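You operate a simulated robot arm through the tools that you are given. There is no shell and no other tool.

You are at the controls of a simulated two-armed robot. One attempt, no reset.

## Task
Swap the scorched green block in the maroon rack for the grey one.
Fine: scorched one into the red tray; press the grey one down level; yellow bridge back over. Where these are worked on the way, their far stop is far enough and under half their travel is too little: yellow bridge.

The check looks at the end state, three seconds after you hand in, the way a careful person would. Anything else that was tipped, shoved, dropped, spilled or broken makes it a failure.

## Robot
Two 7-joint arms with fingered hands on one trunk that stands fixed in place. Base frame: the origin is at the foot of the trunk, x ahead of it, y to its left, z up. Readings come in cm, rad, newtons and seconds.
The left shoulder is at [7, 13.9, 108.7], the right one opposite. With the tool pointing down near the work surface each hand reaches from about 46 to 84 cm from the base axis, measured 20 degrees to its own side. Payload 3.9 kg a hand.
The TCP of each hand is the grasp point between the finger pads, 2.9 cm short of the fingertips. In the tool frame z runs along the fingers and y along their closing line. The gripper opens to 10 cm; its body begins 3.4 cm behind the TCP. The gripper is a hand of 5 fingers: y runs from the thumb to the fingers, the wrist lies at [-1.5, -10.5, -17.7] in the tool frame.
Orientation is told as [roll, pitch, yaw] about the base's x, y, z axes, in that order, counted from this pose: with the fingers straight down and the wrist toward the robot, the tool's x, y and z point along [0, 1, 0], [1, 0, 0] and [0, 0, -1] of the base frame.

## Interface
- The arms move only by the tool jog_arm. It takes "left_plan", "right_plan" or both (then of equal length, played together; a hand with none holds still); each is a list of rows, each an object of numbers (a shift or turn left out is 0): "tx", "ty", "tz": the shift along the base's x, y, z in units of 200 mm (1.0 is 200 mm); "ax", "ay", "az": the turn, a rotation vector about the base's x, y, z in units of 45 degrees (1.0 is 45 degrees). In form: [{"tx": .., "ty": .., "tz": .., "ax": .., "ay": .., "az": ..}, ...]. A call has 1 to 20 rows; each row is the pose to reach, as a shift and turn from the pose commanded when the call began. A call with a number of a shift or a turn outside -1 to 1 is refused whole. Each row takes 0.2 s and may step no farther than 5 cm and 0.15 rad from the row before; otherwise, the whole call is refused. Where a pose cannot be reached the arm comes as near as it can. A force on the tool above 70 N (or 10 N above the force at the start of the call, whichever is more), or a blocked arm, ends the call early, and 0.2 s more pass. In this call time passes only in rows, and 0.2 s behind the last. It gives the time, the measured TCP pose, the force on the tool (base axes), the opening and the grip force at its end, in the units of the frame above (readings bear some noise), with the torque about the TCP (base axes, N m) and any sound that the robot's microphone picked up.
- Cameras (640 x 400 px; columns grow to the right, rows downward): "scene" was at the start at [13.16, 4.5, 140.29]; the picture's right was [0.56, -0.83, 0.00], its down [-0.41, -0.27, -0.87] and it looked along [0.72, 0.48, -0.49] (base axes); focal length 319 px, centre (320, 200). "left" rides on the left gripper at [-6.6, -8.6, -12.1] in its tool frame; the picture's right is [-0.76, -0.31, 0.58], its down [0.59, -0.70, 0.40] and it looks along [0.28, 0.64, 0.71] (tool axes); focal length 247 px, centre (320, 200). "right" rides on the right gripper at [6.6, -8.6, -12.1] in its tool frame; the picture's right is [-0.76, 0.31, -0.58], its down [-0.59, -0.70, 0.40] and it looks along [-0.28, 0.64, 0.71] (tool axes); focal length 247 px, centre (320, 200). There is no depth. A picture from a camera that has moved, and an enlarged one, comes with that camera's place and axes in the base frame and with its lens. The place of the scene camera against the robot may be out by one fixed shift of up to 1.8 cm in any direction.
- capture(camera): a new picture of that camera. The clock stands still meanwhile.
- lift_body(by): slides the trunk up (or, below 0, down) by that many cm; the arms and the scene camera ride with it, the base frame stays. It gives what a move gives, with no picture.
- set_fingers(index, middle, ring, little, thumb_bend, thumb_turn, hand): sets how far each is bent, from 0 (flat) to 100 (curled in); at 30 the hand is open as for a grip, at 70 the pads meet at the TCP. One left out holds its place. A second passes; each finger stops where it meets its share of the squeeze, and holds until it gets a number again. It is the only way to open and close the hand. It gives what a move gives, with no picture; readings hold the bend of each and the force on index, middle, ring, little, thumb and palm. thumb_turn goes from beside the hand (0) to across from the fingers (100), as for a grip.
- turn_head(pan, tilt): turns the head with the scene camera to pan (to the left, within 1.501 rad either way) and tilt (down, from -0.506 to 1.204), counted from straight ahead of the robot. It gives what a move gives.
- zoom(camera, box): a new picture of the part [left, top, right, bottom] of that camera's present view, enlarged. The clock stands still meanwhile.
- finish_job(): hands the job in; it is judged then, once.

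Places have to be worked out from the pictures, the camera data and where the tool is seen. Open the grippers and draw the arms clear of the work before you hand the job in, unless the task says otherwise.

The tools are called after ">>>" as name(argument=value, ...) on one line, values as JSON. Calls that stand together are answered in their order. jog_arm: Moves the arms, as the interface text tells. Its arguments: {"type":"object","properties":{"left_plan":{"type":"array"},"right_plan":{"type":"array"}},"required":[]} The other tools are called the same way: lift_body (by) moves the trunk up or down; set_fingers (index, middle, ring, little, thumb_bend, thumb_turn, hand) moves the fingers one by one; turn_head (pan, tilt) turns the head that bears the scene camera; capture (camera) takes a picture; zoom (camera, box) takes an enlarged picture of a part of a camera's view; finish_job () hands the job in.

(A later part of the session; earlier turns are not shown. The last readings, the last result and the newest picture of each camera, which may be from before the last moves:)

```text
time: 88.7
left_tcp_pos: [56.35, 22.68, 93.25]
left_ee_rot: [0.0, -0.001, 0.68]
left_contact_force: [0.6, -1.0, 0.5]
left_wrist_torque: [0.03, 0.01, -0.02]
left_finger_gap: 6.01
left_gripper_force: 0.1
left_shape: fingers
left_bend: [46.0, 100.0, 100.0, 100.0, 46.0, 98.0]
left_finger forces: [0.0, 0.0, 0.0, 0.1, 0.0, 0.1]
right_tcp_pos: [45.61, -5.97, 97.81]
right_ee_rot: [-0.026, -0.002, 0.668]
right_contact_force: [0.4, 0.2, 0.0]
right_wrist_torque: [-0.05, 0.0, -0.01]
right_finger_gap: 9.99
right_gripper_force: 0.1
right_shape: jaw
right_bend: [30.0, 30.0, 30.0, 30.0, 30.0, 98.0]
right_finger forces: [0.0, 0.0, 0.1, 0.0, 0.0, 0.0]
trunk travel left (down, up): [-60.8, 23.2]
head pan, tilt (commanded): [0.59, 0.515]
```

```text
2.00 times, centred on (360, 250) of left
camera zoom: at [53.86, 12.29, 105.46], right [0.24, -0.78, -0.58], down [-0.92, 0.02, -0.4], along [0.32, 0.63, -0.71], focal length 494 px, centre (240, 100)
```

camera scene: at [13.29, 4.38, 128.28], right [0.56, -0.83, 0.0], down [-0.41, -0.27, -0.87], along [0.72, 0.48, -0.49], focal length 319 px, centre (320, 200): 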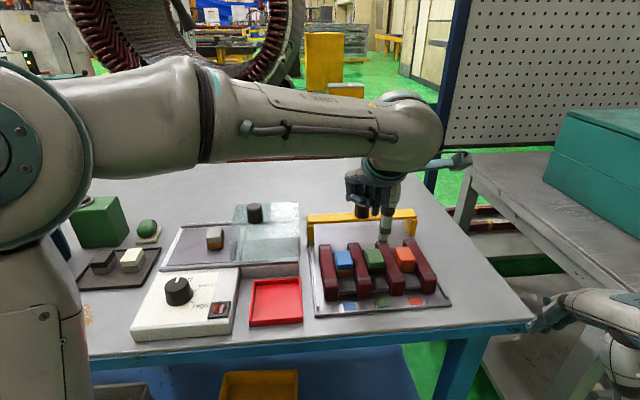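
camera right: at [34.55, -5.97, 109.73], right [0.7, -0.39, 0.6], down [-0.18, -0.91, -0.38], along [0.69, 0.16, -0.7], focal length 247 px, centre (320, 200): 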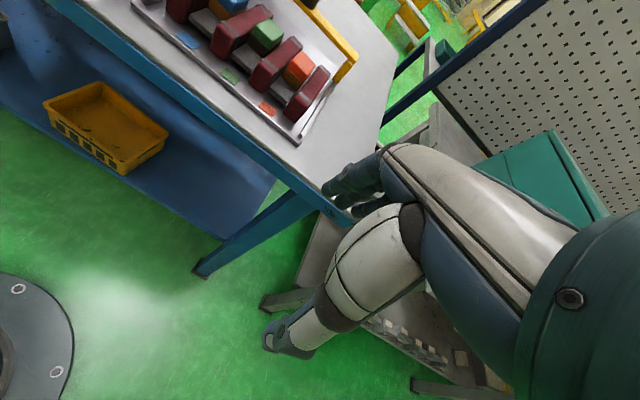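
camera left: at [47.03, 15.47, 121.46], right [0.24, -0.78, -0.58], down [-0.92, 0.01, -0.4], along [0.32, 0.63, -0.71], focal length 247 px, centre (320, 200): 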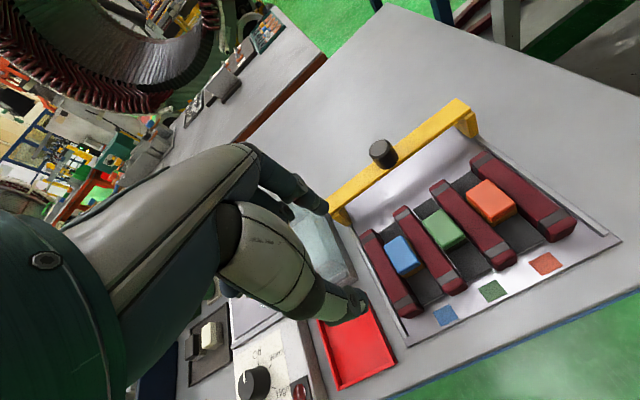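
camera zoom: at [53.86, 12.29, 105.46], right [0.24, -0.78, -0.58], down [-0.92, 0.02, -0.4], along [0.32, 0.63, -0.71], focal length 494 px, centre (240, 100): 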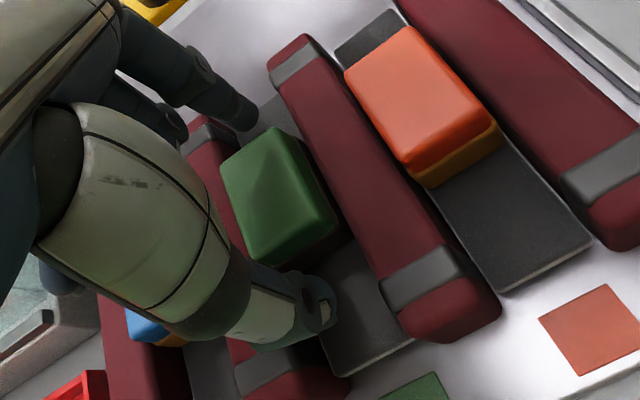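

Thumb is inside the slot in front of the block. I descend 0.8 cm more in small steps and read forces.

>>> jog_arm(left_plan=[{"tz": -0.02}, {"tz": -0.04}])

>>> zoom(camera="scene", box=[330, 200, 430, 300])

```text
time: 89.3
left_tcp_pos: [56.42, 22.71, 92.47]
left_ee_rot: [-0.001, -0.001, 0.679]
left_contact_force: [-1.3, 0.5, -0.6]
left_wrist_torque: [-0.01, -0.01, 0.02]
left_finger_gap: 6.03
left_gripper_force: 0.1
left_shape: fingers
left_bend: [46.0, 100.0, 100.0, 100.0, 46.0, 98.0]
left_finger forces: [0.0, 0.0, 0.1, 0.1, 0.0, 0.1]
right_tcp_pos: [45.56, -6.04, 97.81]
right_ee_rot: [-0.025, -0.001, 0.667]
right_contact_force: [-0.3, 0.5, 0.4]
right_wrist_torque: [0.01, 0.0, 0.01]
right_finger_gap: 9.99
right_gripper_force: 0.0
right_shape: jaw
right_bend: [30.0, 30.0, 30.0, 30.0, 30.0, 98.0]
right_finger forces: [0.0, 0.0, 0.0, 0.0, 0.1, 0.0]
trunk travel left (down, up): [-60.8, 23.2]
head pan, tilt (commanded): [0.59, 0.515]
```

```text
4.00 times, centred on (380, 250) of scene
camera zoom: at [13.16, 4.49, 128.29], right [0.56, -0.83, 0.0], down [-0.41, -0.27, -0.87], along [0.72, 0.48, -0.49], focal length 1275 px, centre (80, 0)
```

zoom: 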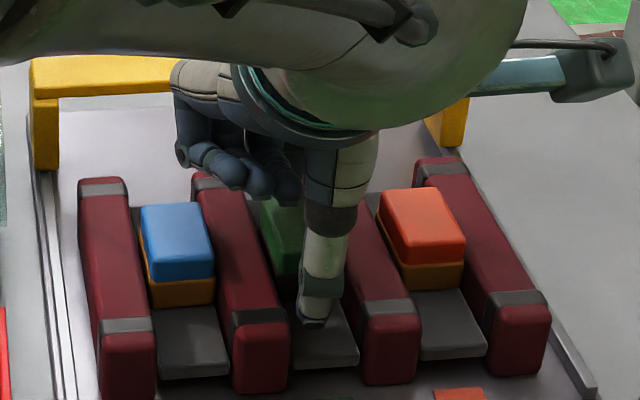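

No contact forces; tips are beside the block. I close index and thumb on it.

>>> set_fingers(hand="left", index=72, thumb_bend=72)

>>> zoom(camera="scene", box=[330, 200, 430, 300])

>>> zoom(camera="left", box=[260, 150, 460, 350])

```text
time: 90.3
left_tcp_pos: [56.33, 22.65, 92.48]
left_ee_rot: [-0.002, -0.002, 0.68]
left_contact_force: [-1.2, -1.3, 1.8]
left_wrist_torque: [-0.02, 0.0, 0.03]
left_finger_gap: 3.7
left_gripper_force: 10.7
left_shape: fingers
left_bend: [56.0, 100.0, 100.0, 100.0, 61.0, 97.0]
left_finger forces: [11.1, 0.0, 0.1, 0.0, 10.9, 0.1]
right_tcp_pos: [45.44, -5.93, 97.83]
right_ee_rot: [-0.026, 0.001, 0.667]
right_contact_force: [0.0, -0.4, 0.9]
right_wrist_torque: [-0.02, 0.02, 0.0]
right_finger_gap: 9.98
right_gripper_force: 0.1
right_shape: jaw
right_bend: [30.0, 30.0, 30.0, 30.0, 30.0, 98.0]
right_finger forces: [0.1, 0.0, 0.0, 0.0, 0.0, 0.0]
trunk travel left (down, up): [-60.8, 23.2]
head pan, tilt (commanded): [0.59, 0.515]
```

```text
4.00 times, centred on (380, 250) of scene
camera zoom: at [13.13, 4.49, 128.3], right [0.56, -0.83, 0.0], down [-0.41, -0.27, -0.87], along [0.72, 0.48, -0.49], focal length 1275 px, centre (80, 0)
```

zoom: 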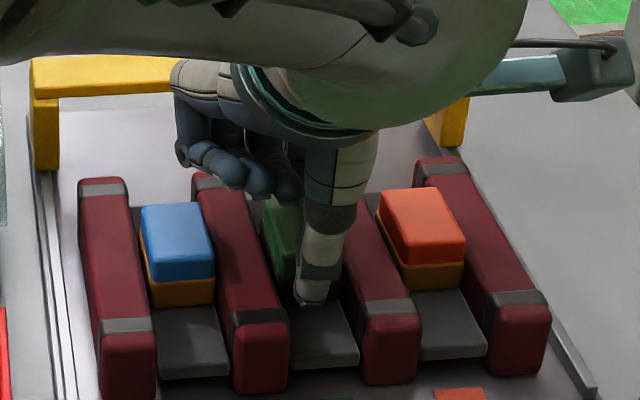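

```text
2.00 times, centred on (360, 250) of left
camera zoom: at [53.81, 12.25, 104.62], right [0.24, -0.78, -0.58], down [-0.92, 0.02, -0.4], along [0.32, 0.63, -0.71], focal length 494 px, centre (240, 100)
```

zoom: 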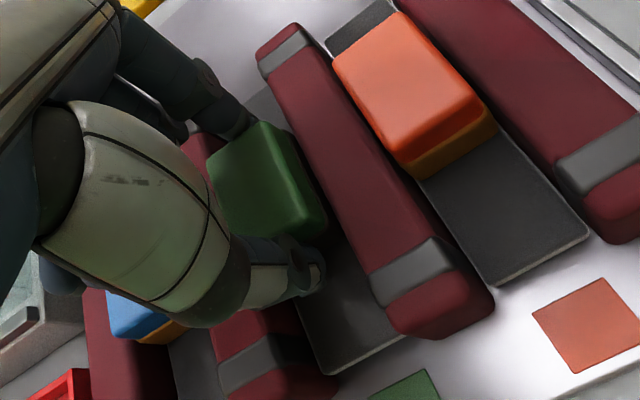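

The block is gripped (gap 3.7 cm, ~11 N). I lift gently 1.5 cm and check.

>>> jog_arm(left_plan=[{"tz": 0.025}, {"tz": 0.05}, {"tz": 0.075}])

>>> zoom(camera="scene", box=[330, 200, 430, 300])

>>> zoom(camera="left", box=[260, 150, 460, 350])

```text
time: 91.1
left_tcp_pos: [56.32, 22.69, 94.11]
left_ee_rot: [0.002, -0.004, 0.681]
left_contact_force: [-0.3, -0.8, -1.2]
left_wrist_torque: [0.0, -0.01, -0.01]
left_finger_gap: 3.68
left_gripper_force: 10.6
left_shape: fingers
left_bend: [56.0, 100.0, 100.0, 100.0, 61.0, 97.0]
left_finger forces: [10.4, 0.0, 0.0, 0.0, 10.4, 0.0]
right_tcp_pos: [45.61, -5.94, 97.83]
right_ee_rot: [-0.027, 0.0, 0.667]
right_contact_force: [0.5, -1.1, 0.3]
right_wrist_torque: [0.01, -0.01, 0.01]
right_finger_gap: 10.0
right_gripper_force: 0.0
right_shape: jaw
right_bend: [30.0, 30.0, 30.0, 30.0, 30.0, 98.0]
right_finger forces: [0.0, 0.1, 0.0, 0.0, 0.0, 0.1]
trunk travel left (down, up): [-60.8, 23.2]
head pan, tilt (commanded): [0.59, 0.515]
```

```text
4.00 times, centred on (380, 250) of scene
camera zoom: at [13.16, 4.48, 128.29], right [0.56, -0.83, 0.0], down [-0.41, -0.27, -0.87], along [0.72, 0.48, -0.49], focal length 1275 px, centre (80, 0)
```

zoom: 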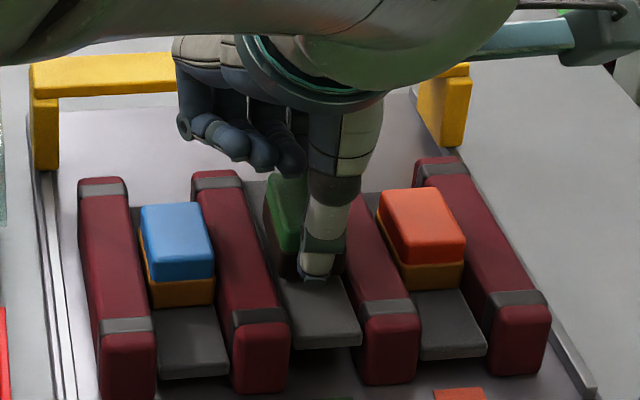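

```text
2.00 times, centred on (360, 250) of left
camera zoom: at [53.83, 12.21, 106.11], right [0.24, -0.78, -0.58], down [-0.92, 0.02, -0.4], along [0.32, 0.62, -0.71], focal length 494 px, centre (240, 100)
```

zoom: 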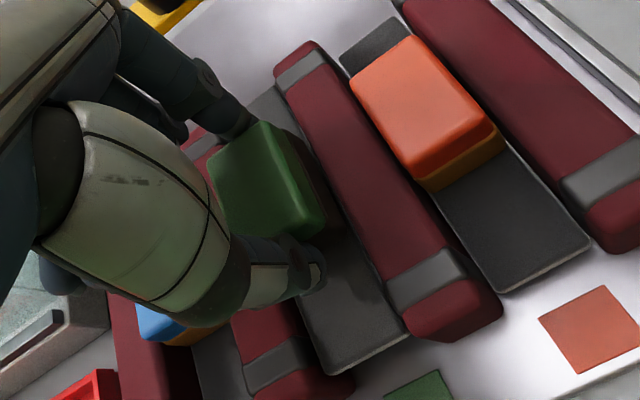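

The block comes out with the grip; the slot's floor pad rose about 1 cm behind it, so it seems sprung. I keep lifting to z≈104.

>>> jog_arm(left_plan=[{"tz": 0.1}, {"tz": 0.2}, {"tz": 0.3}, {"tz": 0.4}, {"tz": 0.5}])

>>> capture(camera="scene")

>>> zoom(camera="scene", box=[310, 180, 450, 320])

```text
time: 92.3
left_tcp_pos: [56.49, 22.62, 104.26]
left_ee_rot: [-0.001, -0.004, 0.682]
left_contact_force: [1.1, 0.2, 0.0]
left_wrist_torque: [0.01, -0.01, -0.02]
left_finger_gap: 3.66
left_gripper_force: 10.2
left_shape: fingers
left_bend: [56.0, 100.0, 100.0, 100.0, 61.0, 97.0]
left_finger forces: [10.2, 0.1, 0.1, 0.0, 10.2, 0.1]
right_tcp_pos: [45.52, -6.0, 97.73]
right_ee_rot: [-0.026, 0.0, 0.667]
right_contact_force: [-1.1, 0.5, 0.1]
right_wrist_torque: [0.01, -0.03, -0.01]
right_finger_gap: 9.99
right_gripper_force: 0.1
right_shape: jaw
right_bend: [30.0, 30.0, 30.0, 30.0, 30.0, 98.0]
right_finger forces: [0.0, 0.0, 0.0, 0.1, 0.1, 0.1]
trunk travel left (down, up): [-60.8, 23.2]
head pan, tilt (commanded): [0.59, 0.515]
```

```text
taken
camera scene: at [13.14, 4.48, 128.29], right [0.56, -0.83, 0.0], down [-0.41, -0.27, -0.87], along [0.72, 0.48, -0.49], focal length 319 px, centre (320, 200)
```

scene: 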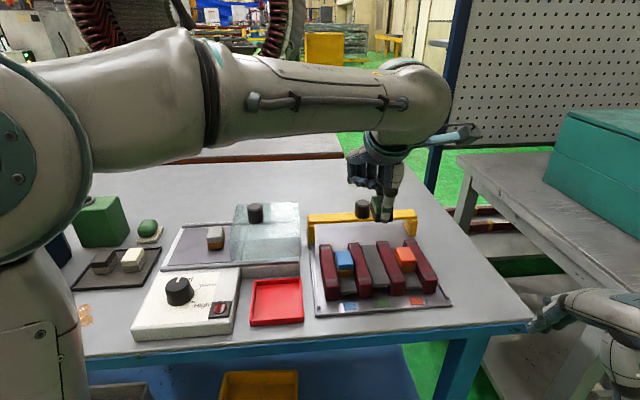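

```text
2.86 times, centred on (380, 250) of scene
camera zoom: at [13.14, 4.48, 128.29], right [0.56, -0.83, 0.0], down [-0.41, -0.27, -0.87], along [0.72, 0.48, -0.49], focal length 911 px, centre (149, 57)
```

zoom: 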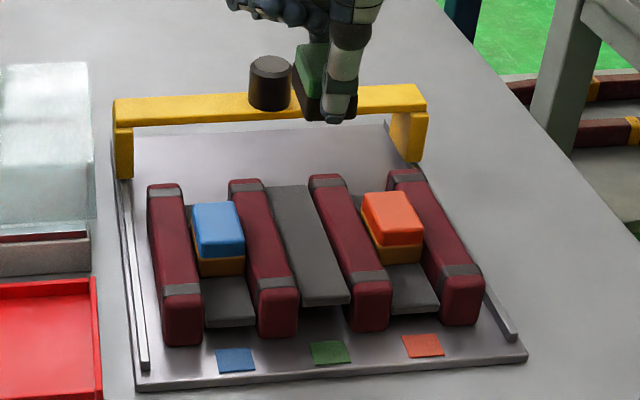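

Green block is out and held. Tray centre is at about (41.8, 33.3). I carry the block there at z≈104, watching the elbow posture.

>>> jog_arm(left_plan=[{"tx": -0.12, "ty": 0.09}, {"tx": -0.24, "ty": 0.18}, {"tx": -0.36, "ty": 0.27}, {"tx": -0.48, "ty": 0.36}, {"tx": -0.6, "ty": 0.45}, {"tx": -0.73, "ty": 0.535}])

>>> capture(camera="scene")

>>> capture(camera="left")

```text
time: 93.7
left_tcp_pos: [41.43, 33.57, 103.77]
left_ee_rot: [-0.002, -0.001, 0.681]
left_contact_force: [-0.4, 0.5, 0.0]
left_wrist_torque: [-0.01, -0.01, -0.05]
left_finger_gap: 3.63
left_gripper_force: 10.0
left_shape: fingers
left_bend: [56.0, 100.0, 100.0, 100.0, 61.0, 97.0]
left_finger forces: [10.1, 0.1, 0.1, 0.0, 10.2, 0.1]
right_tcp_pos: [45.47, -5.9, 97.76]
right_ee_rot: [-0.025, -0.002, 0.666]
right_contact_force: [-0.7, 0.7, -0.6]
right_wrist_torque: [-0.01, -0.01, -0.03]
right_finger_gap: 9.97
right_gripper_force: 0.1
right_shape: jaw
right_bend: [30.0, 30.0, 30.0, 30.0, 30.0, 98.0]
right_finger forces: [0.1, 0.0, 0.1, 0.0, 0.0, 0.0]
trunk travel left (down, up): [-60.8, 23.2]
head pan, tilt (commanded): [0.59, 0.515]
```

```text
taken
camera scene: at [13.1, 4.59, 128.3], right [0.56, -0.83, 0.0], down [-0.41, -0.27, -0.87], along [0.72, 0.48, -0.49], focal length 319 px, centre (320, 200)
```

scene: 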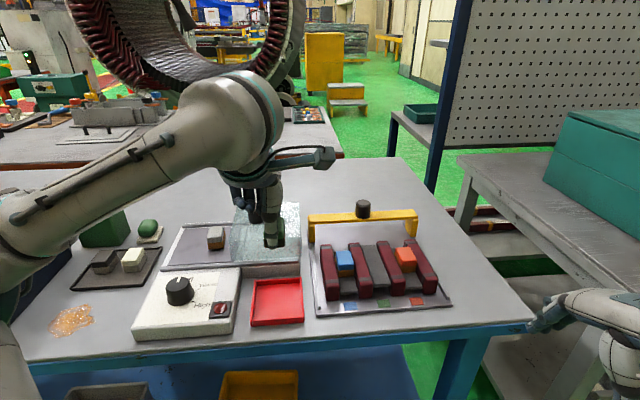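

```text
taken
camera left: at [38.95, 23.18, 115.92], right [0.24, -0.78, -0.58], down [-0.92, 0.01, -0.4], along [0.32, 0.62, -0.71], focal length 247 px, centre (320, 200)
```

left: 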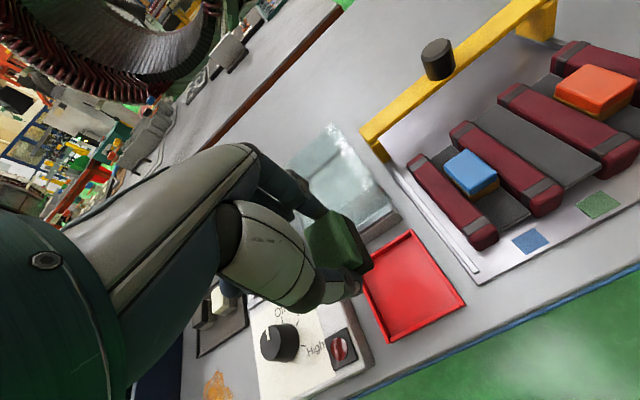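

Posture is fine. I zoom the left view to fix the tray's position accurately.

>>> zoom(camera="left", box=[320, 210, 480, 350])

>>> zoom(camera="scene", box=[230, 200, 320, 340])

```text
2.86 times, centred on (400, 280) of left
camera zoom: at [38.95, 23.18, 115.92], right [0.24, -0.78, -0.58], down [-0.92, 0.01, -0.4], along [0.32, 0.62, -0.71], focal length 706 px, centre (91, -29)
```

zoom: 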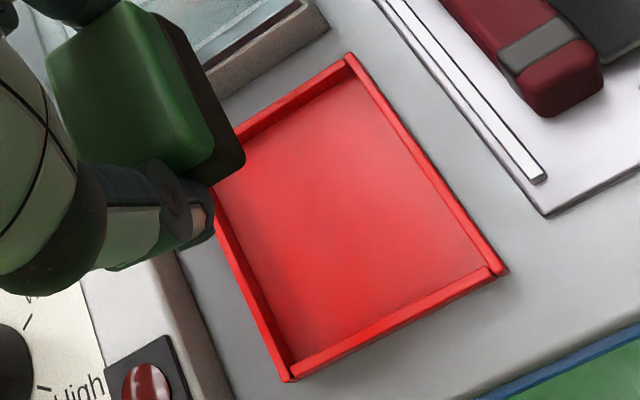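

```text
2.86 times, centred on (275, 270) of scene
camera zoom: at [13.1, 4.59, 128.3], right [0.56, -0.83, 0.0], down [-0.41, -0.27, -0.87], along [0.72, 0.48, -0.49], focal length 911 px, centre (449, 0)
```

zoom: 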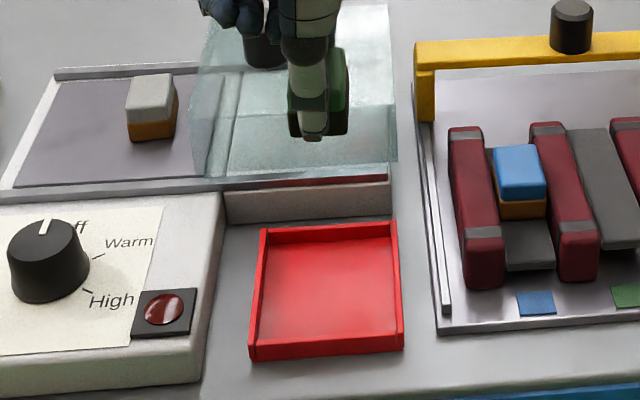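

Tray centre is (41.4,33.5), 8.4×9 cm; the block is right above it. I lower to z≈92.5 first.

>>> jog_arm(left_plan=[{"tz": -0.19}, {"tz": -0.38}, {"tz": -0.56}])

>>> zoom(camera="scene", box=[230, 200, 320, 340])

>>> zoom(camera="left", box=[260, 170, 440, 350])

```text
time: 94.5
left_tcp_pos: [41.98, 33.44, 92.76]
left_ee_rot: [0.0, -0.001, 0.681]
left_contact_force: [-1.2, 0.0, -1.1]
left_wrist_torque: [0.02, -0.01, 0.01]
left_finger_gap: 3.66
left_gripper_force: 10.1
left_shape: fingers
left_bend: [56.0, 100.0, 100.0, 100.0, 61.0, 97.0]
left_finger forces: [10.1, 0.1, 0.0, 0.0, 10.2, 0.1]
right_tcp_pos: [45.52, -5.95, 97.65]
right_ee_rot: [-0.026, -0.001, 0.666]
right_contact_force: [0.0, 0.1, -0.7]
right_wrist_torque: [-0.04, 0.01, 0.0]
right_finger_gap: 9.98
right_gripper_force: 0.0
right_shape: jaw
right_bend: [30.0, 30.0, 30.0, 30.0, 30.0, 98.0]
right_finger forces: [0.0, 0.0, 0.0, 0.1, 0.0, 0.0]
trunk travel left (down, up): [-60.8, 23.2]
head pan, tilt (commanded): [0.59, 0.515]
```

```text
2.86 times, centred on (275, 270) of scene
camera zoom: at [13.2, 4.57, 128.29], right [0.56, -0.83, 0.0], down [-0.41, -0.27, -0.87], along [0.72, 0.48, -0.49], focal length 911 px, centre (449, 0)
```

zoom: 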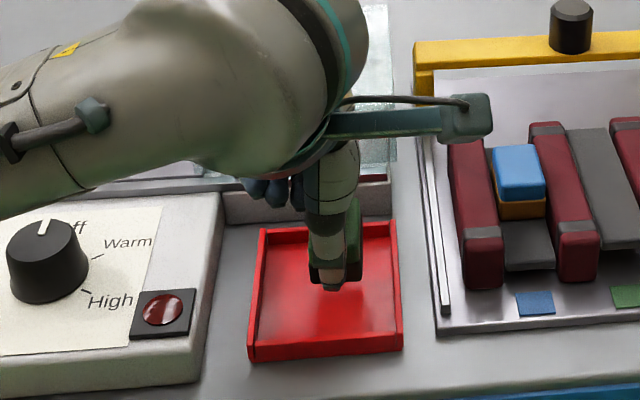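

```text
2.22 times, centred on (350, 260) of left
camera zoom: at [39.38, 23.09, 104.97], right [0.24, -0.78, -0.58], down [-0.92, 0.02, -0.4], along [0.32, 0.62, -0.71], focal length 549 px, centre (253, 67)
```

zoom: 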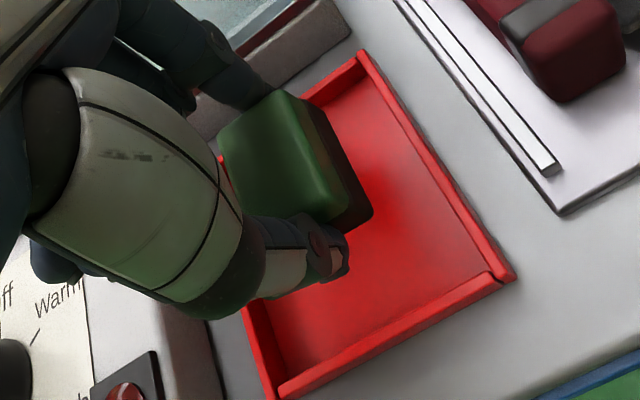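

The curled knuckles are close to the heater base behind the tray, so I shift 0.6 cm toward the robot and lower in small steps.

>>> jog_arm(left_plan=[{"tx": -0.0235, "ty": -0.019}, {"tx": -0.0235, "ty": -0.019, "tz": -0.04}, {"tx": -0.0235, "ty": -0.019, "tz": -0.08}])

>>> zoom(camera="scene", box=[240, 230, 320, 330])

>>> zoom(camera="left", box=[260, 170, 440, 350])

```text
time: 95.3
left_tcp_pos: [41.34, 32.88, 91.39]
left_ee_rot: [0.0, -0.001, 0.68]
left_contact_force: [-0.5, 0.0, -0.5]
left_wrist_torque: [0.02, 0.0, 0.02]
left_finger_gap: 3.66
left_gripper_force: 10.0
left_shape: fingers
left_bend: [56.0, 100.0, 100.0, 100.0, 61.0, 97.0]
left_finger forces: [10.0, 0.0, 0.0, 0.0, 10.1, 0.1]
right_tcp_pos: [45.53, -5.92, 97.87]
right_ee_rot: [-0.026, 0.0, 0.668]
right_contact_force: [-0.1, 0.3, -0.2]
right_wrist_torque: [-0.03, 0.03, -0.01]
right_finger_gap: 9.99
right_gripper_force: 0.1
right_shape: jaw
right_bend: [30.0, 30.0, 30.0, 30.0, 30.0, 98.0]
right_finger forces: [0.1, 0.0, 0.0, 0.0, 0.0, 0.1]
trunk travel left (down, up): [-60.8, 23.2]
head pan, tilt (commanded): [0.59, 0.515]
```

```text
4.00 times, centred on (280, 280) of scene
camera zoom: at [13.16, 4.5, 128.29], right [0.56, -0.83, 0.0], down [-0.41, -0.27, -0.87], along [0.72, 0.48, -0.49], focal length 1275 px, centre (480, -120)
```

zoom: 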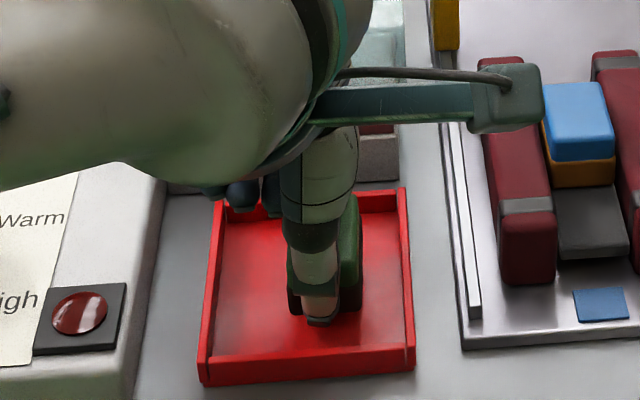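

```text
2.22 times, centred on (350, 260) of left
camera zoom: at [38.87, 22.59, 103.48], right [0.24, -0.78, -0.58], down [-0.92, 0.02, -0.4], along [0.32, 0.62, -0.71], focal length 549 px, centre (253, 67)
```

zoom: 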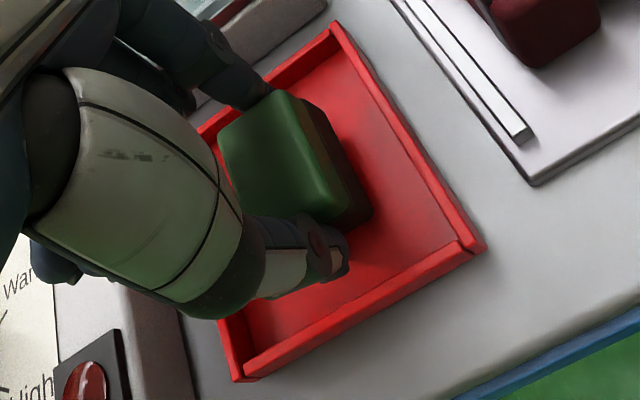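

Close to the floor now; the little-finger side is near the control box, so I shift 0.5 cm right and lower slowly until contact.

>>> jog_arm(left_plan=[{"tx": 0.0157, "ty": -0.0195}, {"tx": 0.0157, "ty": -0.0195, "tz": -0.02}, {"tx": 0.0157, "ty": -0.0195, "tz": -0.035}])

>>> zoom(camera="scene", box=[240, 230, 320, 330])

```text
time: 96.1
left_tcp_pos: [41.59, 32.58, 90.67]
left_ee_rot: [0.001, 0.0, 0.68]
left_contact_force: [-0.2, 0.2, -1.2]
left_wrist_torque: [0.02, -0.01, 0.03]
left_finger_gap: 3.65
left_gripper_force: 10.6
left_shape: fingers
left_bend: [56.0, 100.0, 100.0, 100.0, 61.0, 97.0]
left_finger forces: [10.1, 0.0, 0.1, 0.0, 10.2, 0.0]
right_tcp_pos: [45.53, -5.96, 97.9]
right_ee_rot: [-0.025, 0.0, 0.666]
right_contact_force: [0.0, 0.4, 0.2]
right_wrist_torque: [-0.04, -0.01, 0.05]
right_finger_gap: 10.0
right_gripper_force: 0.0
right_shape: jaw
right_bend: [30.0, 30.0, 30.0, 30.0, 30.0, 98.0]
right_finger forces: [0.0, 0.0, 0.0, 0.0, 0.0, 0.1]
trunk travel left (down, up): [-60.8, 23.2]
head pan, tilt (commanded): [0.59, 0.515]
```

```text
4.00 times, centred on (280, 280) of scene
camera zoom: at [13.17, 4.49, 128.29], right [0.56, -0.83, 0.0], down [-0.41, -0.27, -0.87], along [0.72, 0.48, -0.49], focal length 1275 px, centre (480, -120)
```

zoom: 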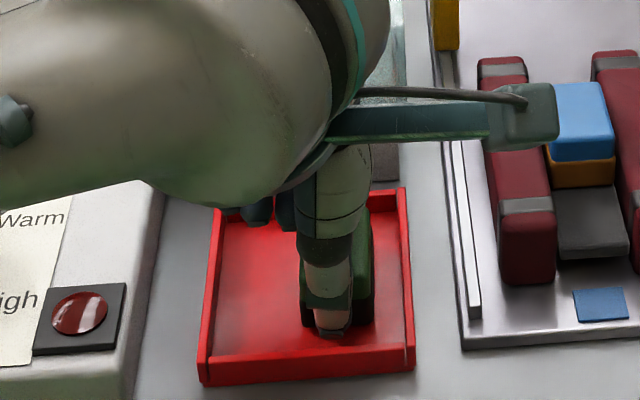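

No contact yet. I lower another 0.4 cm in two small steps.

>>> jog_arm(left_plan=[{"tz": -0.01}, {"tz": -0.02}])

>>> zoom(camera="left", box=[260, 170, 440, 350])

```text
time: 96.7
left_tcp_pos: [41.59, 32.54, 90.29]
left_ee_rot: [-0.001, -0.006, 0.683]
left_contact_force: [1.4, -0.1, 9.3]
left_wrist_torque: [-0.14, 0.08, 0.01]
left_finger_gap: 3.7
left_gripper_force: 11.8
left_shape: fingers
left_bend: [55.0, 100.0, 100.0, 100.0, 63.0, 97.0]
left_finger forces: [12.5, 0.0, 0.0, 0.0, 10.8, 0.0]
right_tcp_pos: [45.53, -6.06, 97.77]
right_ee_rot: [-0.027, -0.002, 0.666]
right_contact_force: [0.2, 0.3, 0.6]
right_wrist_torque: [-0.02, -0.02, -0.03]
right_finger_gap: 9.97
right_gripper_force: 0.1
right_shape: jaw
right_bend: [30.0, 30.0, 30.0, 30.0, 30.0, 98.0]
right_finger forces: [0.0, 0.1, 0.0, 0.0, 0.1, 0.1]
trunk travel left (down, up): [-60.8, 23.2]
head pan, tilt (commanded): [0.59, 0.515]
```

```text
2.22 times, centred on (350, 260) of left
camera zoom: at [39.06, 22.14, 102.39], right [0.24, -0.78, -0.58], down [-0.91, 0.02, -0.4], along [0.32, 0.63, -0.71], focal length 549 px, centre (253, 67)
```

zoom: 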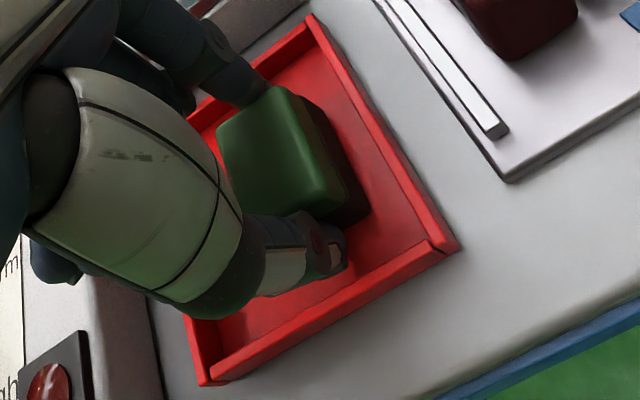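

The block has touched the tray floor (9 N up). I release by opening just enough.

>>> set_fingers(hand="left", index=49, thumb_bend=54)

>>> zoom(camera="scene", box=[240, 230, 320, 330])

>>> zoom(camera="left", box=[260, 170, 440, 350])

```text
time: 97.7
left_tcp_pos: [41.57, 32.47, 90.14]
left_ee_rot: [0.002, -0.002, 0.681]
left_contact_force: [0.2, -1.2, -0.2]
left_wrist_torque: [0.0, 0.01, -0.03]
left_finger_gap: 4.63
left_gripper_force: 0.0
left_shape: fingers
left_bend: [49.0, 100.0, 100.0, 100.0, 54.0, 97.0]
left_finger forces: [0.1, 0.0, 0.0, 0.0, 0.2, 0.1]
right_tcp_pos: [45.56, -5.98, 97.74]
right_ee_rot: [-0.026, 0.002, 0.667]
right_contact_force: [0.3, 0.8, 0.1]
right_wrist_torque: [0.04, 0.01, 0.01]
right_finger_gap: 10.02
right_gripper_force: 0.0
right_shape: jaw
right_bend: [30.0, 30.0, 30.0, 30.0, 30.0, 98.0]
right_finger forces: [0.1, 0.0, 0.0, 0.1, 0.1, 0.0]
trunk travel left (down, up): [-60.8, 23.2]
head pan, tilt (commanded): [0.59, 0.515]
```

```text
4.00 times, centred on (280, 280) of scene
camera zoom: at [13.16, 4.49, 128.29], right [0.56, -0.83, 0.0], down [-0.41, -0.27, -0.87], along [0.72, 0.48, -0.49], focal length 1275 px, centre (480, -120)
```

zoom: 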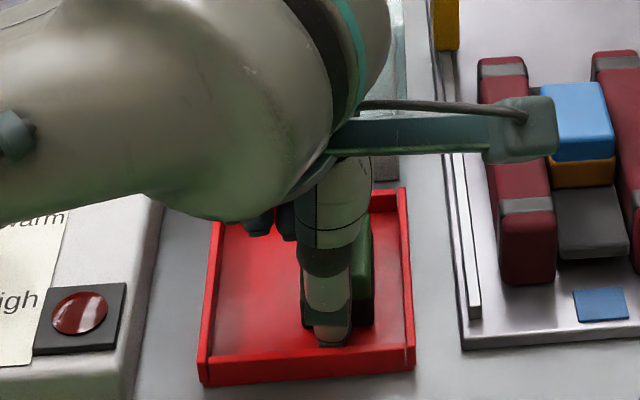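

```text
2.22 times, centred on (350, 260) of left
camera zoom: at [39.1, 22.17, 102.26], right [0.24, -0.78, -0.58], down [-0.92, 0.02, -0.4], along [0.32, 0.63, -0.71], focal length 549 px, centre (253, 67)
```

zoom: 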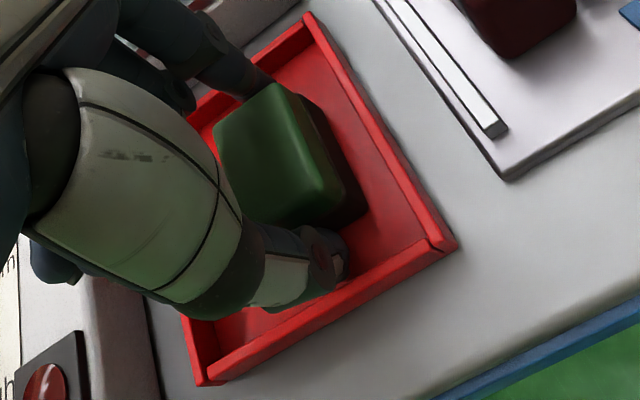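

Released (zero force). I raise the hand straight up to z≈103 and confirm the block stays in the tray.

>>> jog_arm(left_plan=[{"tz": 0.05}, {"tz": 0.12}, {"tz": 0.25}, {"tz": 0.4}, {"tz": 0.55}, {"tz": 0.65}])

>>> capture(camera="scene")

>>> capture(camera="left")

```text
time: 99.1
left_tcp_pos: [41.68, 32.44, 103.4]
left_ee_rot: [0.001, -0.002, 0.681]
left_contact_force: [-0.3, 0.5, 0.1]
left_wrist_torque: [-0.03, -0.01, 0.01]
left_finger_gap: 4.62
left_gripper_force: 0.0
left_shape: fingers
left_bend: [49.0, 100.0, 100.0, 100.0, 54.0, 97.0]
left_finger forces: [0.1, 0.0, 0.0, 0.0, 0.0, 0.0]
right_tcp_pos: [45.54, -5.93, 97.79]
right_ee_rot: [-0.025, 0.0, 0.665]
right_contact_force: [-0.1, -0.2, 0.1]
right_wrist_torque: [0.0, -0.02, 0.0]
right_finger_gap: 10.0
right_gripper_force: 0.1
right_shape: jaw
right_bend: [30.0, 30.0, 30.0, 30.0, 30.0, 98.0]
right_finger forces: [0.0, 0.0, 0.1, 0.1, 0.0, 0.0]
trunk travel left (down, up): [-60.8, 23.2]
head pan, tilt (commanded): [0.59, 0.515]
```

```text
taken
camera scene: at [13.15, 4.47, 128.29], right [0.56, -0.83, 0.0], down [-0.41, -0.27, -0.87], along [0.72, 0.48, -0.49], focal length 319 px, centre (320, 200)
```

scene: 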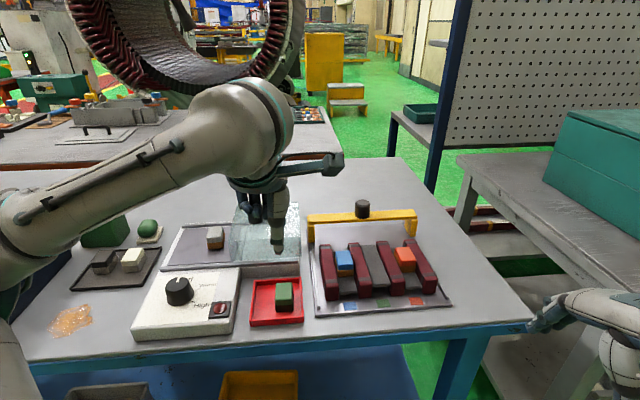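

```text
taken
camera left: at [39.13, 22.07, 115.41], right [0.24, -0.78, -0.58], down [-0.92, 0.02, -0.4], along [0.32, 0.63, -0.71], focal length 247 px, centre (320, 200)
```

left: 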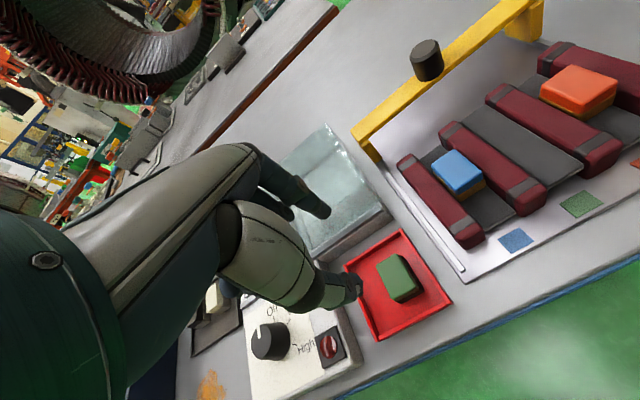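

The green block rests in the red tray. Next I move to view the grey block from nearby: TCP ≈(40,44,110).

>>> jog_arm(left_plan=[{"tx": -0.02, "ty": 0.14, "tz": 0.1}, {"tx": -0.04, "ty": 0.29, "tz": 0.2}, {"tx": -0.06, "ty": 0.44, "tz": 0.27}, {"tx": -0.08, "ty": 0.58, "tz": 0.33}])

>>> capture(camera="left")

>>> zoom(camera="left", box=[320, 150, 480, 310])

>>> zoom(camera="scene", box=[160, 200, 310, 290])

```text
time: 100.1
left_tcp_pos: [39.99, 44.09, 109.59]
left_ee_rot: [0.0, -0.001, 0.681]
left_contact_force: [0.1, -0.1, 0.6]
left_wrist_torque: [0.01, 0.0, 0.0]
left_finger_gap: 4.64
left_gripper_force: 0.0
left_shape: fingers
left_bend: [49.0, 100.0, 100.0, 100.0, 54.0, 98.0]
left_finger forces: [0.0, 0.1, 0.0, 0.1, 0.1, 0.0]
right_tcp_pos: [45.54, -5.98, 97.83]
right_ee_rot: [-0.027, -0.001, 0.666]
right_contact_force: [-0.1, 0.1, 0.5]
right_wrist_torque: [-0.04, 0.01, -0.02]
right_finger_gap: 10.0
right_gripper_force: 0.0
right_shape: jaw
right_bend: [30.0, 30.0, 30.0, 30.0, 30.0, 98.0]
right_finger forces: [0.0, 0.0, 0.0, 0.1, 0.0, 0.0]
trunk travel left (down, up): [-60.8, 23.2]
head pan, tilt (commanded): [0.59, 0.515]
```

```text
taken
camera left: at [37.35, 33.72, 121.76], right [0.24, -0.78, -0.58], down [-0.92, 0.02, -0.4], along [0.32, 0.62, -0.71], focal length 247 px, centre (320, 200)
```

left: 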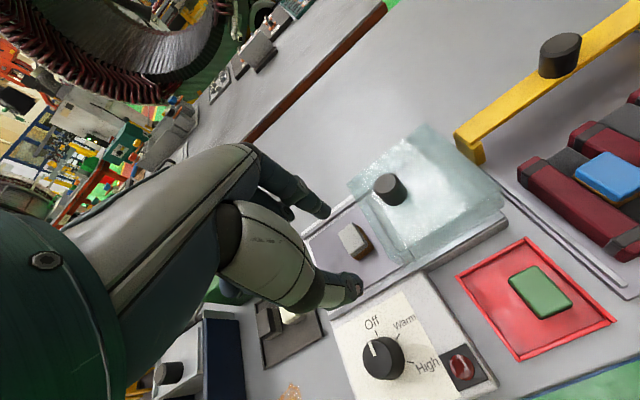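

```text
2.50 times, centred on (400, 230) of left
camera zoom: at [37.35, 33.72, 121.76], right [0.24, -0.78, -0.58], down [-0.92, 0.02, -0.4], along [0.32, 0.62, -0.71], focal length 617 px, centre (120, 125)
```

zoom: 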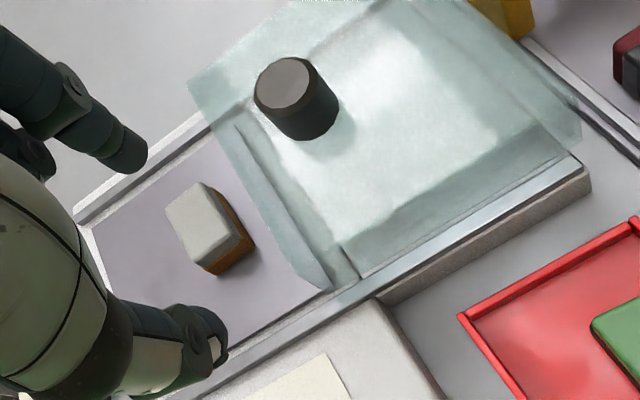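

```text
4.27 times, centred on (235, 245) of scene
camera zoom: at [13.15, 4.56, 128.29], right [0.56, -0.83, 0.0], down [-0.41, -0.27, -0.87], along [0.72, 0.48, -0.49], focal length 1360 px, centre (683, 8)
```

zoom: 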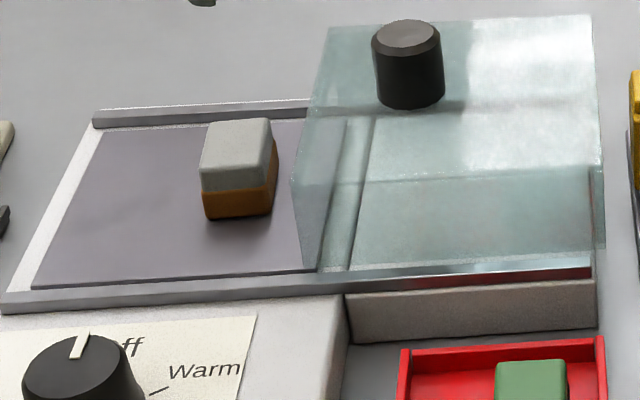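

The glass cover stands about 2.5 cm to the right of the grey block, which is uncovered. To fix its position and height I take a second left view from farther left.

>>> jog_arm(left_plan=[{"tx": -0.05, "ty": 0.15, "tz": 0.03}, {"tx": -0.1, "ty": 0.3, "tz": 0.06}, {"tx": -0.15, "ty": 0.45, "tz": 0.1}, {"tx": -0.2, "ty": 0.6, "tz": 0.12}])

>>> capture(camera="left")

>>> zoom(camera="left", box=[380, 140, 540, 300])

```text
time: 101.1
left_tcp_pos: [35.58, 56.18, 112.0]
left_ee_rot: [-0.001, -0.001, 0.68]
left_contact_force: [0.3, 0.5, 0.4]
left_wrist_torque: [-0.01, 0.0, 0.02]
left_finger_gap: 4.63
left_gripper_force: 0.2
left_shape: fingers
left_bend: [49.0, 100.0, 100.0, 100.0, 54.0, 98.0]
left_finger forces: [0.1, 0.0, 0.0, 0.0, 0.0, 0.0]
right_tcp_pos: [45.68, -5.99, 97.83]
right_ee_rot: [-0.025, 0.001, 0.667]
right_contact_force: [0.0, 0.1, 1.0]
right_wrist_torque: [0.03, -0.01, -0.01]
right_finger_gap: 10.01
right_gripper_force: 0.1
right_shape: jaw
right_bend: [30.0, 30.0, 30.0, 30.0, 30.0, 98.0]
right_finger forces: [0.1, 0.0, 0.1, 0.1, 0.0, 0.0]
trunk travel left (down, up): [-60.8, 23.2]
head pan, tilt (commanded): [0.59, 0.515]
```

```text
taken
camera left: at [33.08, 45.82, 124.24], right [0.24, -0.78, -0.58], down [-0.92, 0.02, -0.4], along [0.32, 0.62, -0.71], focal length 247 px, centre (320, 200)
```

left: 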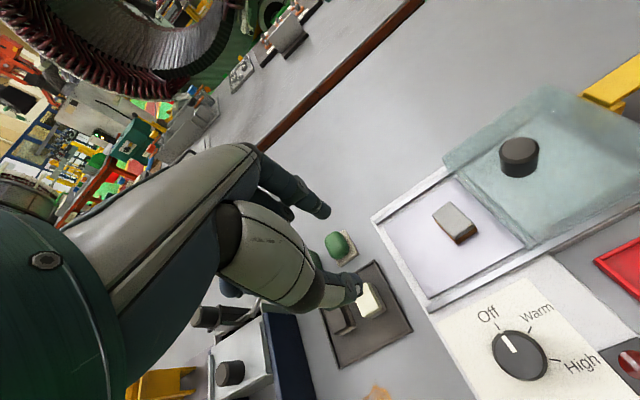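

```text
2.50 times, centred on (460, 220) of left
camera zoom: at [33.08, 45.82, 124.24], right [0.24, -0.78, -0.58], down [-0.92, 0.02, -0.4], along [0.32, 0.62, -0.71], focal length 617 px, centre (-30, 150)
```

zoom: 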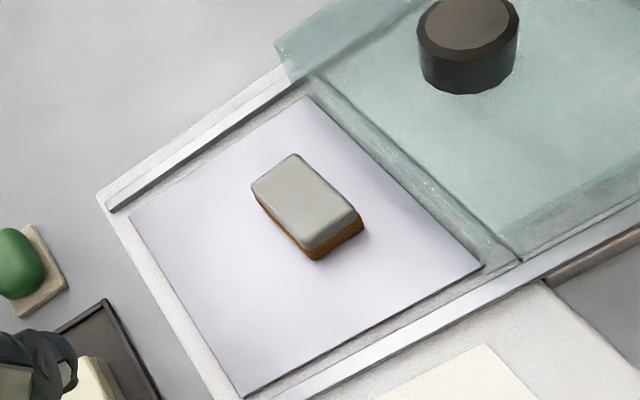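

The grey block's top centre is at (44.6, 51.95, 92.0), aligned with yaw ≈0.70. I open the pinch to 6 cm and move above it at z≈102.

>>> set_fingers(hand="left", index=46, thumb_bend=46)

>>> jog_arm(left_plan=[{"tx": 0.11, "ty": -0.05, "tz": -0.12, "az": 0.006}, {"tx": 0.22, "ty": -0.1, "tz": -0.25, "az": 0.012}, {"tx": 0.33, "ty": -0.15, "tz": -0.38, "az": 0.018}, {"tx": 0.438, "ty": -0.196, "tz": -0.5, "az": 0.025}])

>>> capture(camera="scene")

>>> zoom(camera="left", box=[260, 150, 460, 350])

```text
time: 102.1
left_tcp_pos: [35.68, 56.19, 112.16]
left_ee_rot: [0.001, -0.003, 0.681]
left_contact_force: [0.2, -0.3, 0.9]
left_wrist_torque: [0.0, 0.0, 0.0]
left_finger_gap: 5.96
left_gripper_force: 0.1
left_shape: fingers
left_bend: [46.0, 100.0, 100.0, 100.0, 46.0, 98.0]
left_finger forces: [0.0, 0.1, 0.0, 0.0, 0.0, 0.1]
right_tcp_pos: [45.6, -5.93, 97.8]
right_ee_rot: [-0.027, 0.0, 0.667]
right_contact_force: [0.7, 0.4, 0.6]
right_wrist_torque: [0.02, 0.01, 0.05]
right_finger_gap: 10.01
right_gripper_force: 0.0
right_shape: jaw
right_bend: [30.0, 30.0, 30.0, 30.0, 30.0, 98.0]
right_finger forces: [0.0, 0.0, 0.0, 0.0, 0.0, 0.0]
trunk travel left (down, up): [-60.8, 23.2]
head pan, tilt (commanded): [0.59, 0.515]
```

```text
time: 103.1
left_tcp_pos: [44.84, 51.94, 102.33]
left_ee_rot: [0.001, -0.002, 0.7]
left_contact_force: [-0.3, 0.2, 0.1]
left_wrist_torque: [-0.03, 0.03, -0.02]
left_finger_gap: 5.97
left_gripper_force: 0.1
left_shape: fingers
left_bend: [46.0, 100.0, 100.0, 100.0, 46.0, 98.0]
left_finger forces: [0.0, 0.0, 0.0, 0.1, 0.0, 0.0]
right_tcp_pos: [45.59, -5.93, 97.73]
right_ee_rot: [-0.024, 0.0, 0.668]
right_contact_force: [-0.4, 0.0, 0.0]
right_wrist_torque: [0.02, 0.0, -0.03]
right_finger_gap: 10.01
right_gripper_force: 0.1
right_shape: jaw
right_bend: [30.0, 30.0, 30.0, 30.0, 30.0, 98.0]
right_finger forces: [0.0, 0.0, 0.0, 0.0, 0.0, 0.1]
trunk travel left (down, up): [-60.8, 23.2]
head pan, tilt (commanded): [0.59, 0.515]
```

```text
taken
camera scene: at [13.21, 4.48, 128.29], right [0.56, -0.83, 0.0], down [-0.41, -0.27, -0.87], along [0.72, 0.48, -0.49], focal length 319 px, centre (320, 200)
```

scene: 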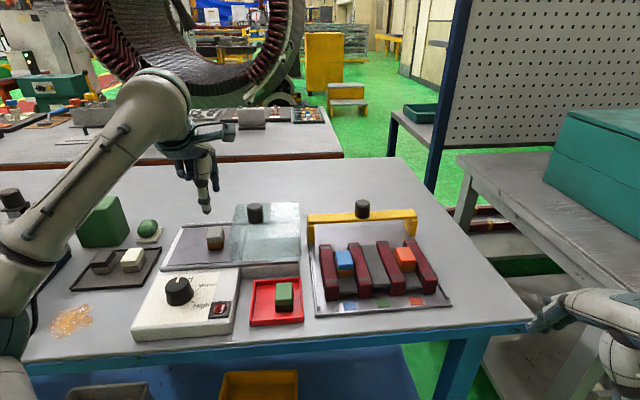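

```text
2.00 times, centred on (360, 250) of left
camera zoom: at [42.58, 41.6, 114.4], right [0.25, -0.78, -0.58], down [-0.92, 0.0, -0.4], along [0.31, 0.63, -0.71], focal length 494 px, centre (240, 100)
```

zoom: 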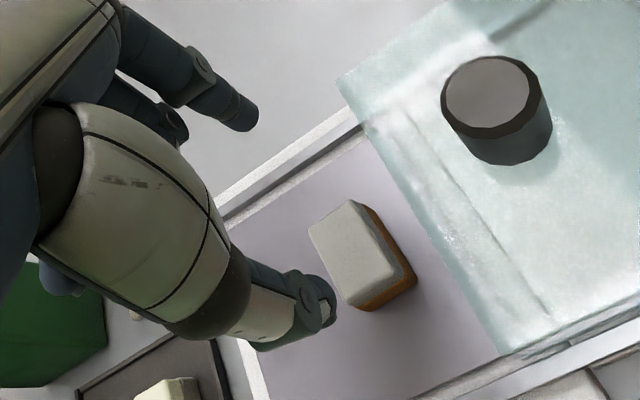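

The block sits (−0.4, +0.3) cm from the pinch axis; I correct and descend to z≈96.

>>> jog_arm(left_plan=[{"tx": -0.02, "ty": 0.014, "tz": -0.1}, {"tx": -0.02, "ty": 0.014, "tz": -0.2}, {"tx": -0.02, "ty": 0.014, "tz": -0.315}])

>>> zoom(camera="left", box=[260, 150, 460, 350])

>>> zoom(camera="scene", box=[160, 190, 280, 290])

```text
time: 103.9
left_tcp_pos: [44.4, 52.61, 96.05]
left_ee_rot: [0.0, -0.002, 0.699]
left_contact_force: [-0.3, -1.0, 0.3]
left_wrist_torque: [-0.01, 0.0, 0.04]
left_finger_gap: 5.97
left_gripper_force: 0.0
left_shape: fingers
left_bend: [46.0, 100.0, 100.0, 100.0, 46.0, 98.0]
left_finger forces: [0.0, 0.0, 0.0, 0.1, 0.0, 0.0]
right_tcp_pos: [45.57, -6.0, 97.77]
right_ee_rot: [-0.025, 0.0, 0.667]
right_contact_force: [0.5, 0.5, 0.5]
right_wrist_torque: [-0.05, -0.01, 0.03]
right_finger_gap: 10.01
right_gripper_force: 0.1
right_shape: jaw
right_bend: [30.0, 30.0, 30.0, 30.0, 30.0, 98.0]
right_finger forces: [0.1, 0.1, 0.1, 0.0, 0.0, 0.1]
trunk travel left (down, up): [-60.8, 23.2]
head pan, tilt (commanded): [0.59, 0.515]
```

```text
2.00 times, centred on (360, 250) of left
camera zoom: at [42.05, 42.03, 108.17], right [0.25, -0.78, -0.58], down [-0.92, 0.0, -0.4], along [0.31, 0.63, -0.71], focal length 494 px, centre (240, 100)
```

zoom: 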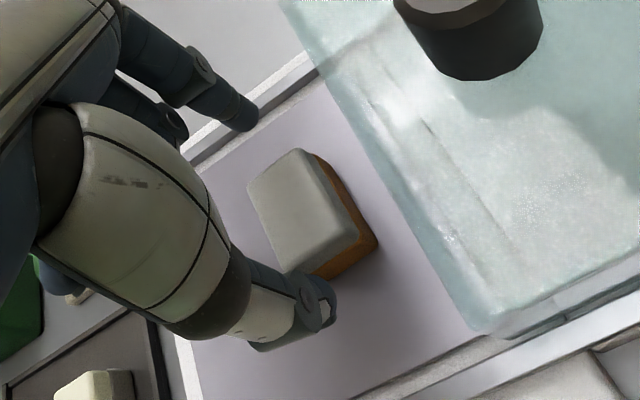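

```text
4.00 times, centred on (220, 240) of scene
camera zoom: at [13.17, 4.55, 128.29], right [0.56, -0.83, 0.0], down [-0.41, -0.27, -0.87], along [0.72, 0.48, -0.49], focal length 1275 px, centre (720, 40)
```

zoom: 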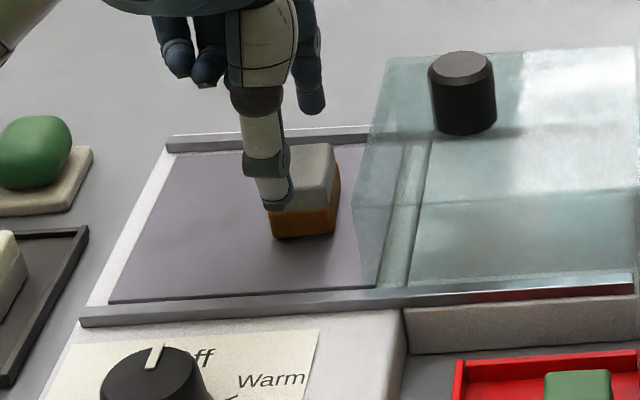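

The hand is about 0.4 cm too far left of the block's axis; I shift (+0.18, −0.38) cm and go down to z≈94.3.

>>> jog_arm(left_plan=[{"tx": 0.009, "ty": -0.019}, {"tx": 0.009, "ty": -0.019, "tz": -0.085}])

>>> zoom(camera="left", box=[260, 150, 460, 350])

>>> zoom(camera="scene", box=[160, 190, 280, 290])

```text
time: 104.5
left_tcp_pos: [44.57, 52.06, 94.31]
left_ee_rot: [-0.001, -0.004, 0.699]
left_contact_force: [-0.6, 0.3, 0.1]
left_wrist_torque: [-0.05, -0.03, 0.02]
left_finger_gap: 5.97
left_gripper_force: 0.0
left_shape: fingers
left_bend: [46.0, 100.0, 100.0, 100.0, 46.0, 98.0]
left_finger forces: [0.0, 0.1, 0.0, 0.0, 0.0, 0.0]
right_tcp_pos: [45.68, -5.98, 97.81]
right_ee_rot: [-0.025, -0.001, 0.665]
right_contact_force: [-0.8, 0.8, -0.4]
right_wrist_torque: [0.02, -0.02, 0.01]
right_finger_gap: 9.97
right_gripper_force: 0.2
right_shape: jaw
right_bend: [30.0, 30.0, 30.0, 30.0, 30.0, 98.0]
right_finger forces: [0.0, 0.0, 0.0, 0.0, 0.0, 0.1]
trunk travel left (down, up): [-60.8, 23.2]
head pan, tilt (commanded): [0.59, 0.515]
```

```text
2.00 times, centred on (360, 250) of left
camera zoom: at [42.4, 41.65, 106.47], right [0.25, -0.78, -0.58], down [-0.92, 0.0, -0.4], along [0.31, 0.63, -0.71], focal length 494 px, centre (240, 100)
```

zoom: 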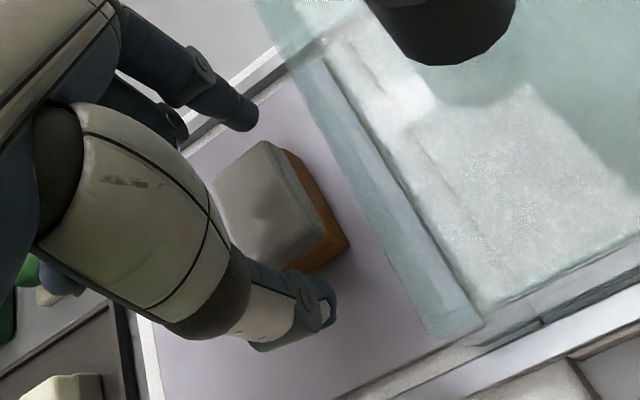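

```text
4.00 times, centred on (220, 240) of scene
camera zoom: at [13.17, 4.55, 128.29], right [0.56, -0.83, 0.0], down [-0.41, -0.27, -0.87], along [0.72, 0.48, -0.49], focal length 1275 px, centre (720, 40)
```

zoom: 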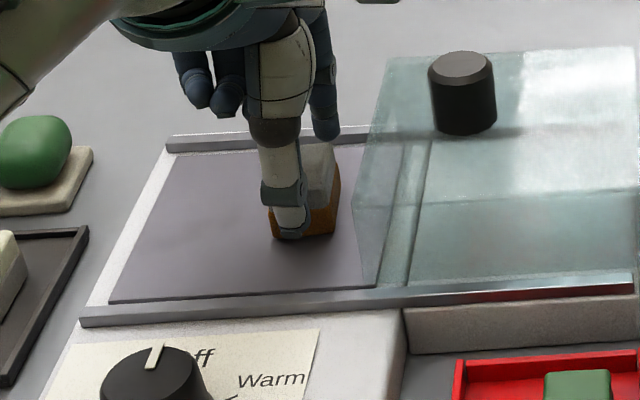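

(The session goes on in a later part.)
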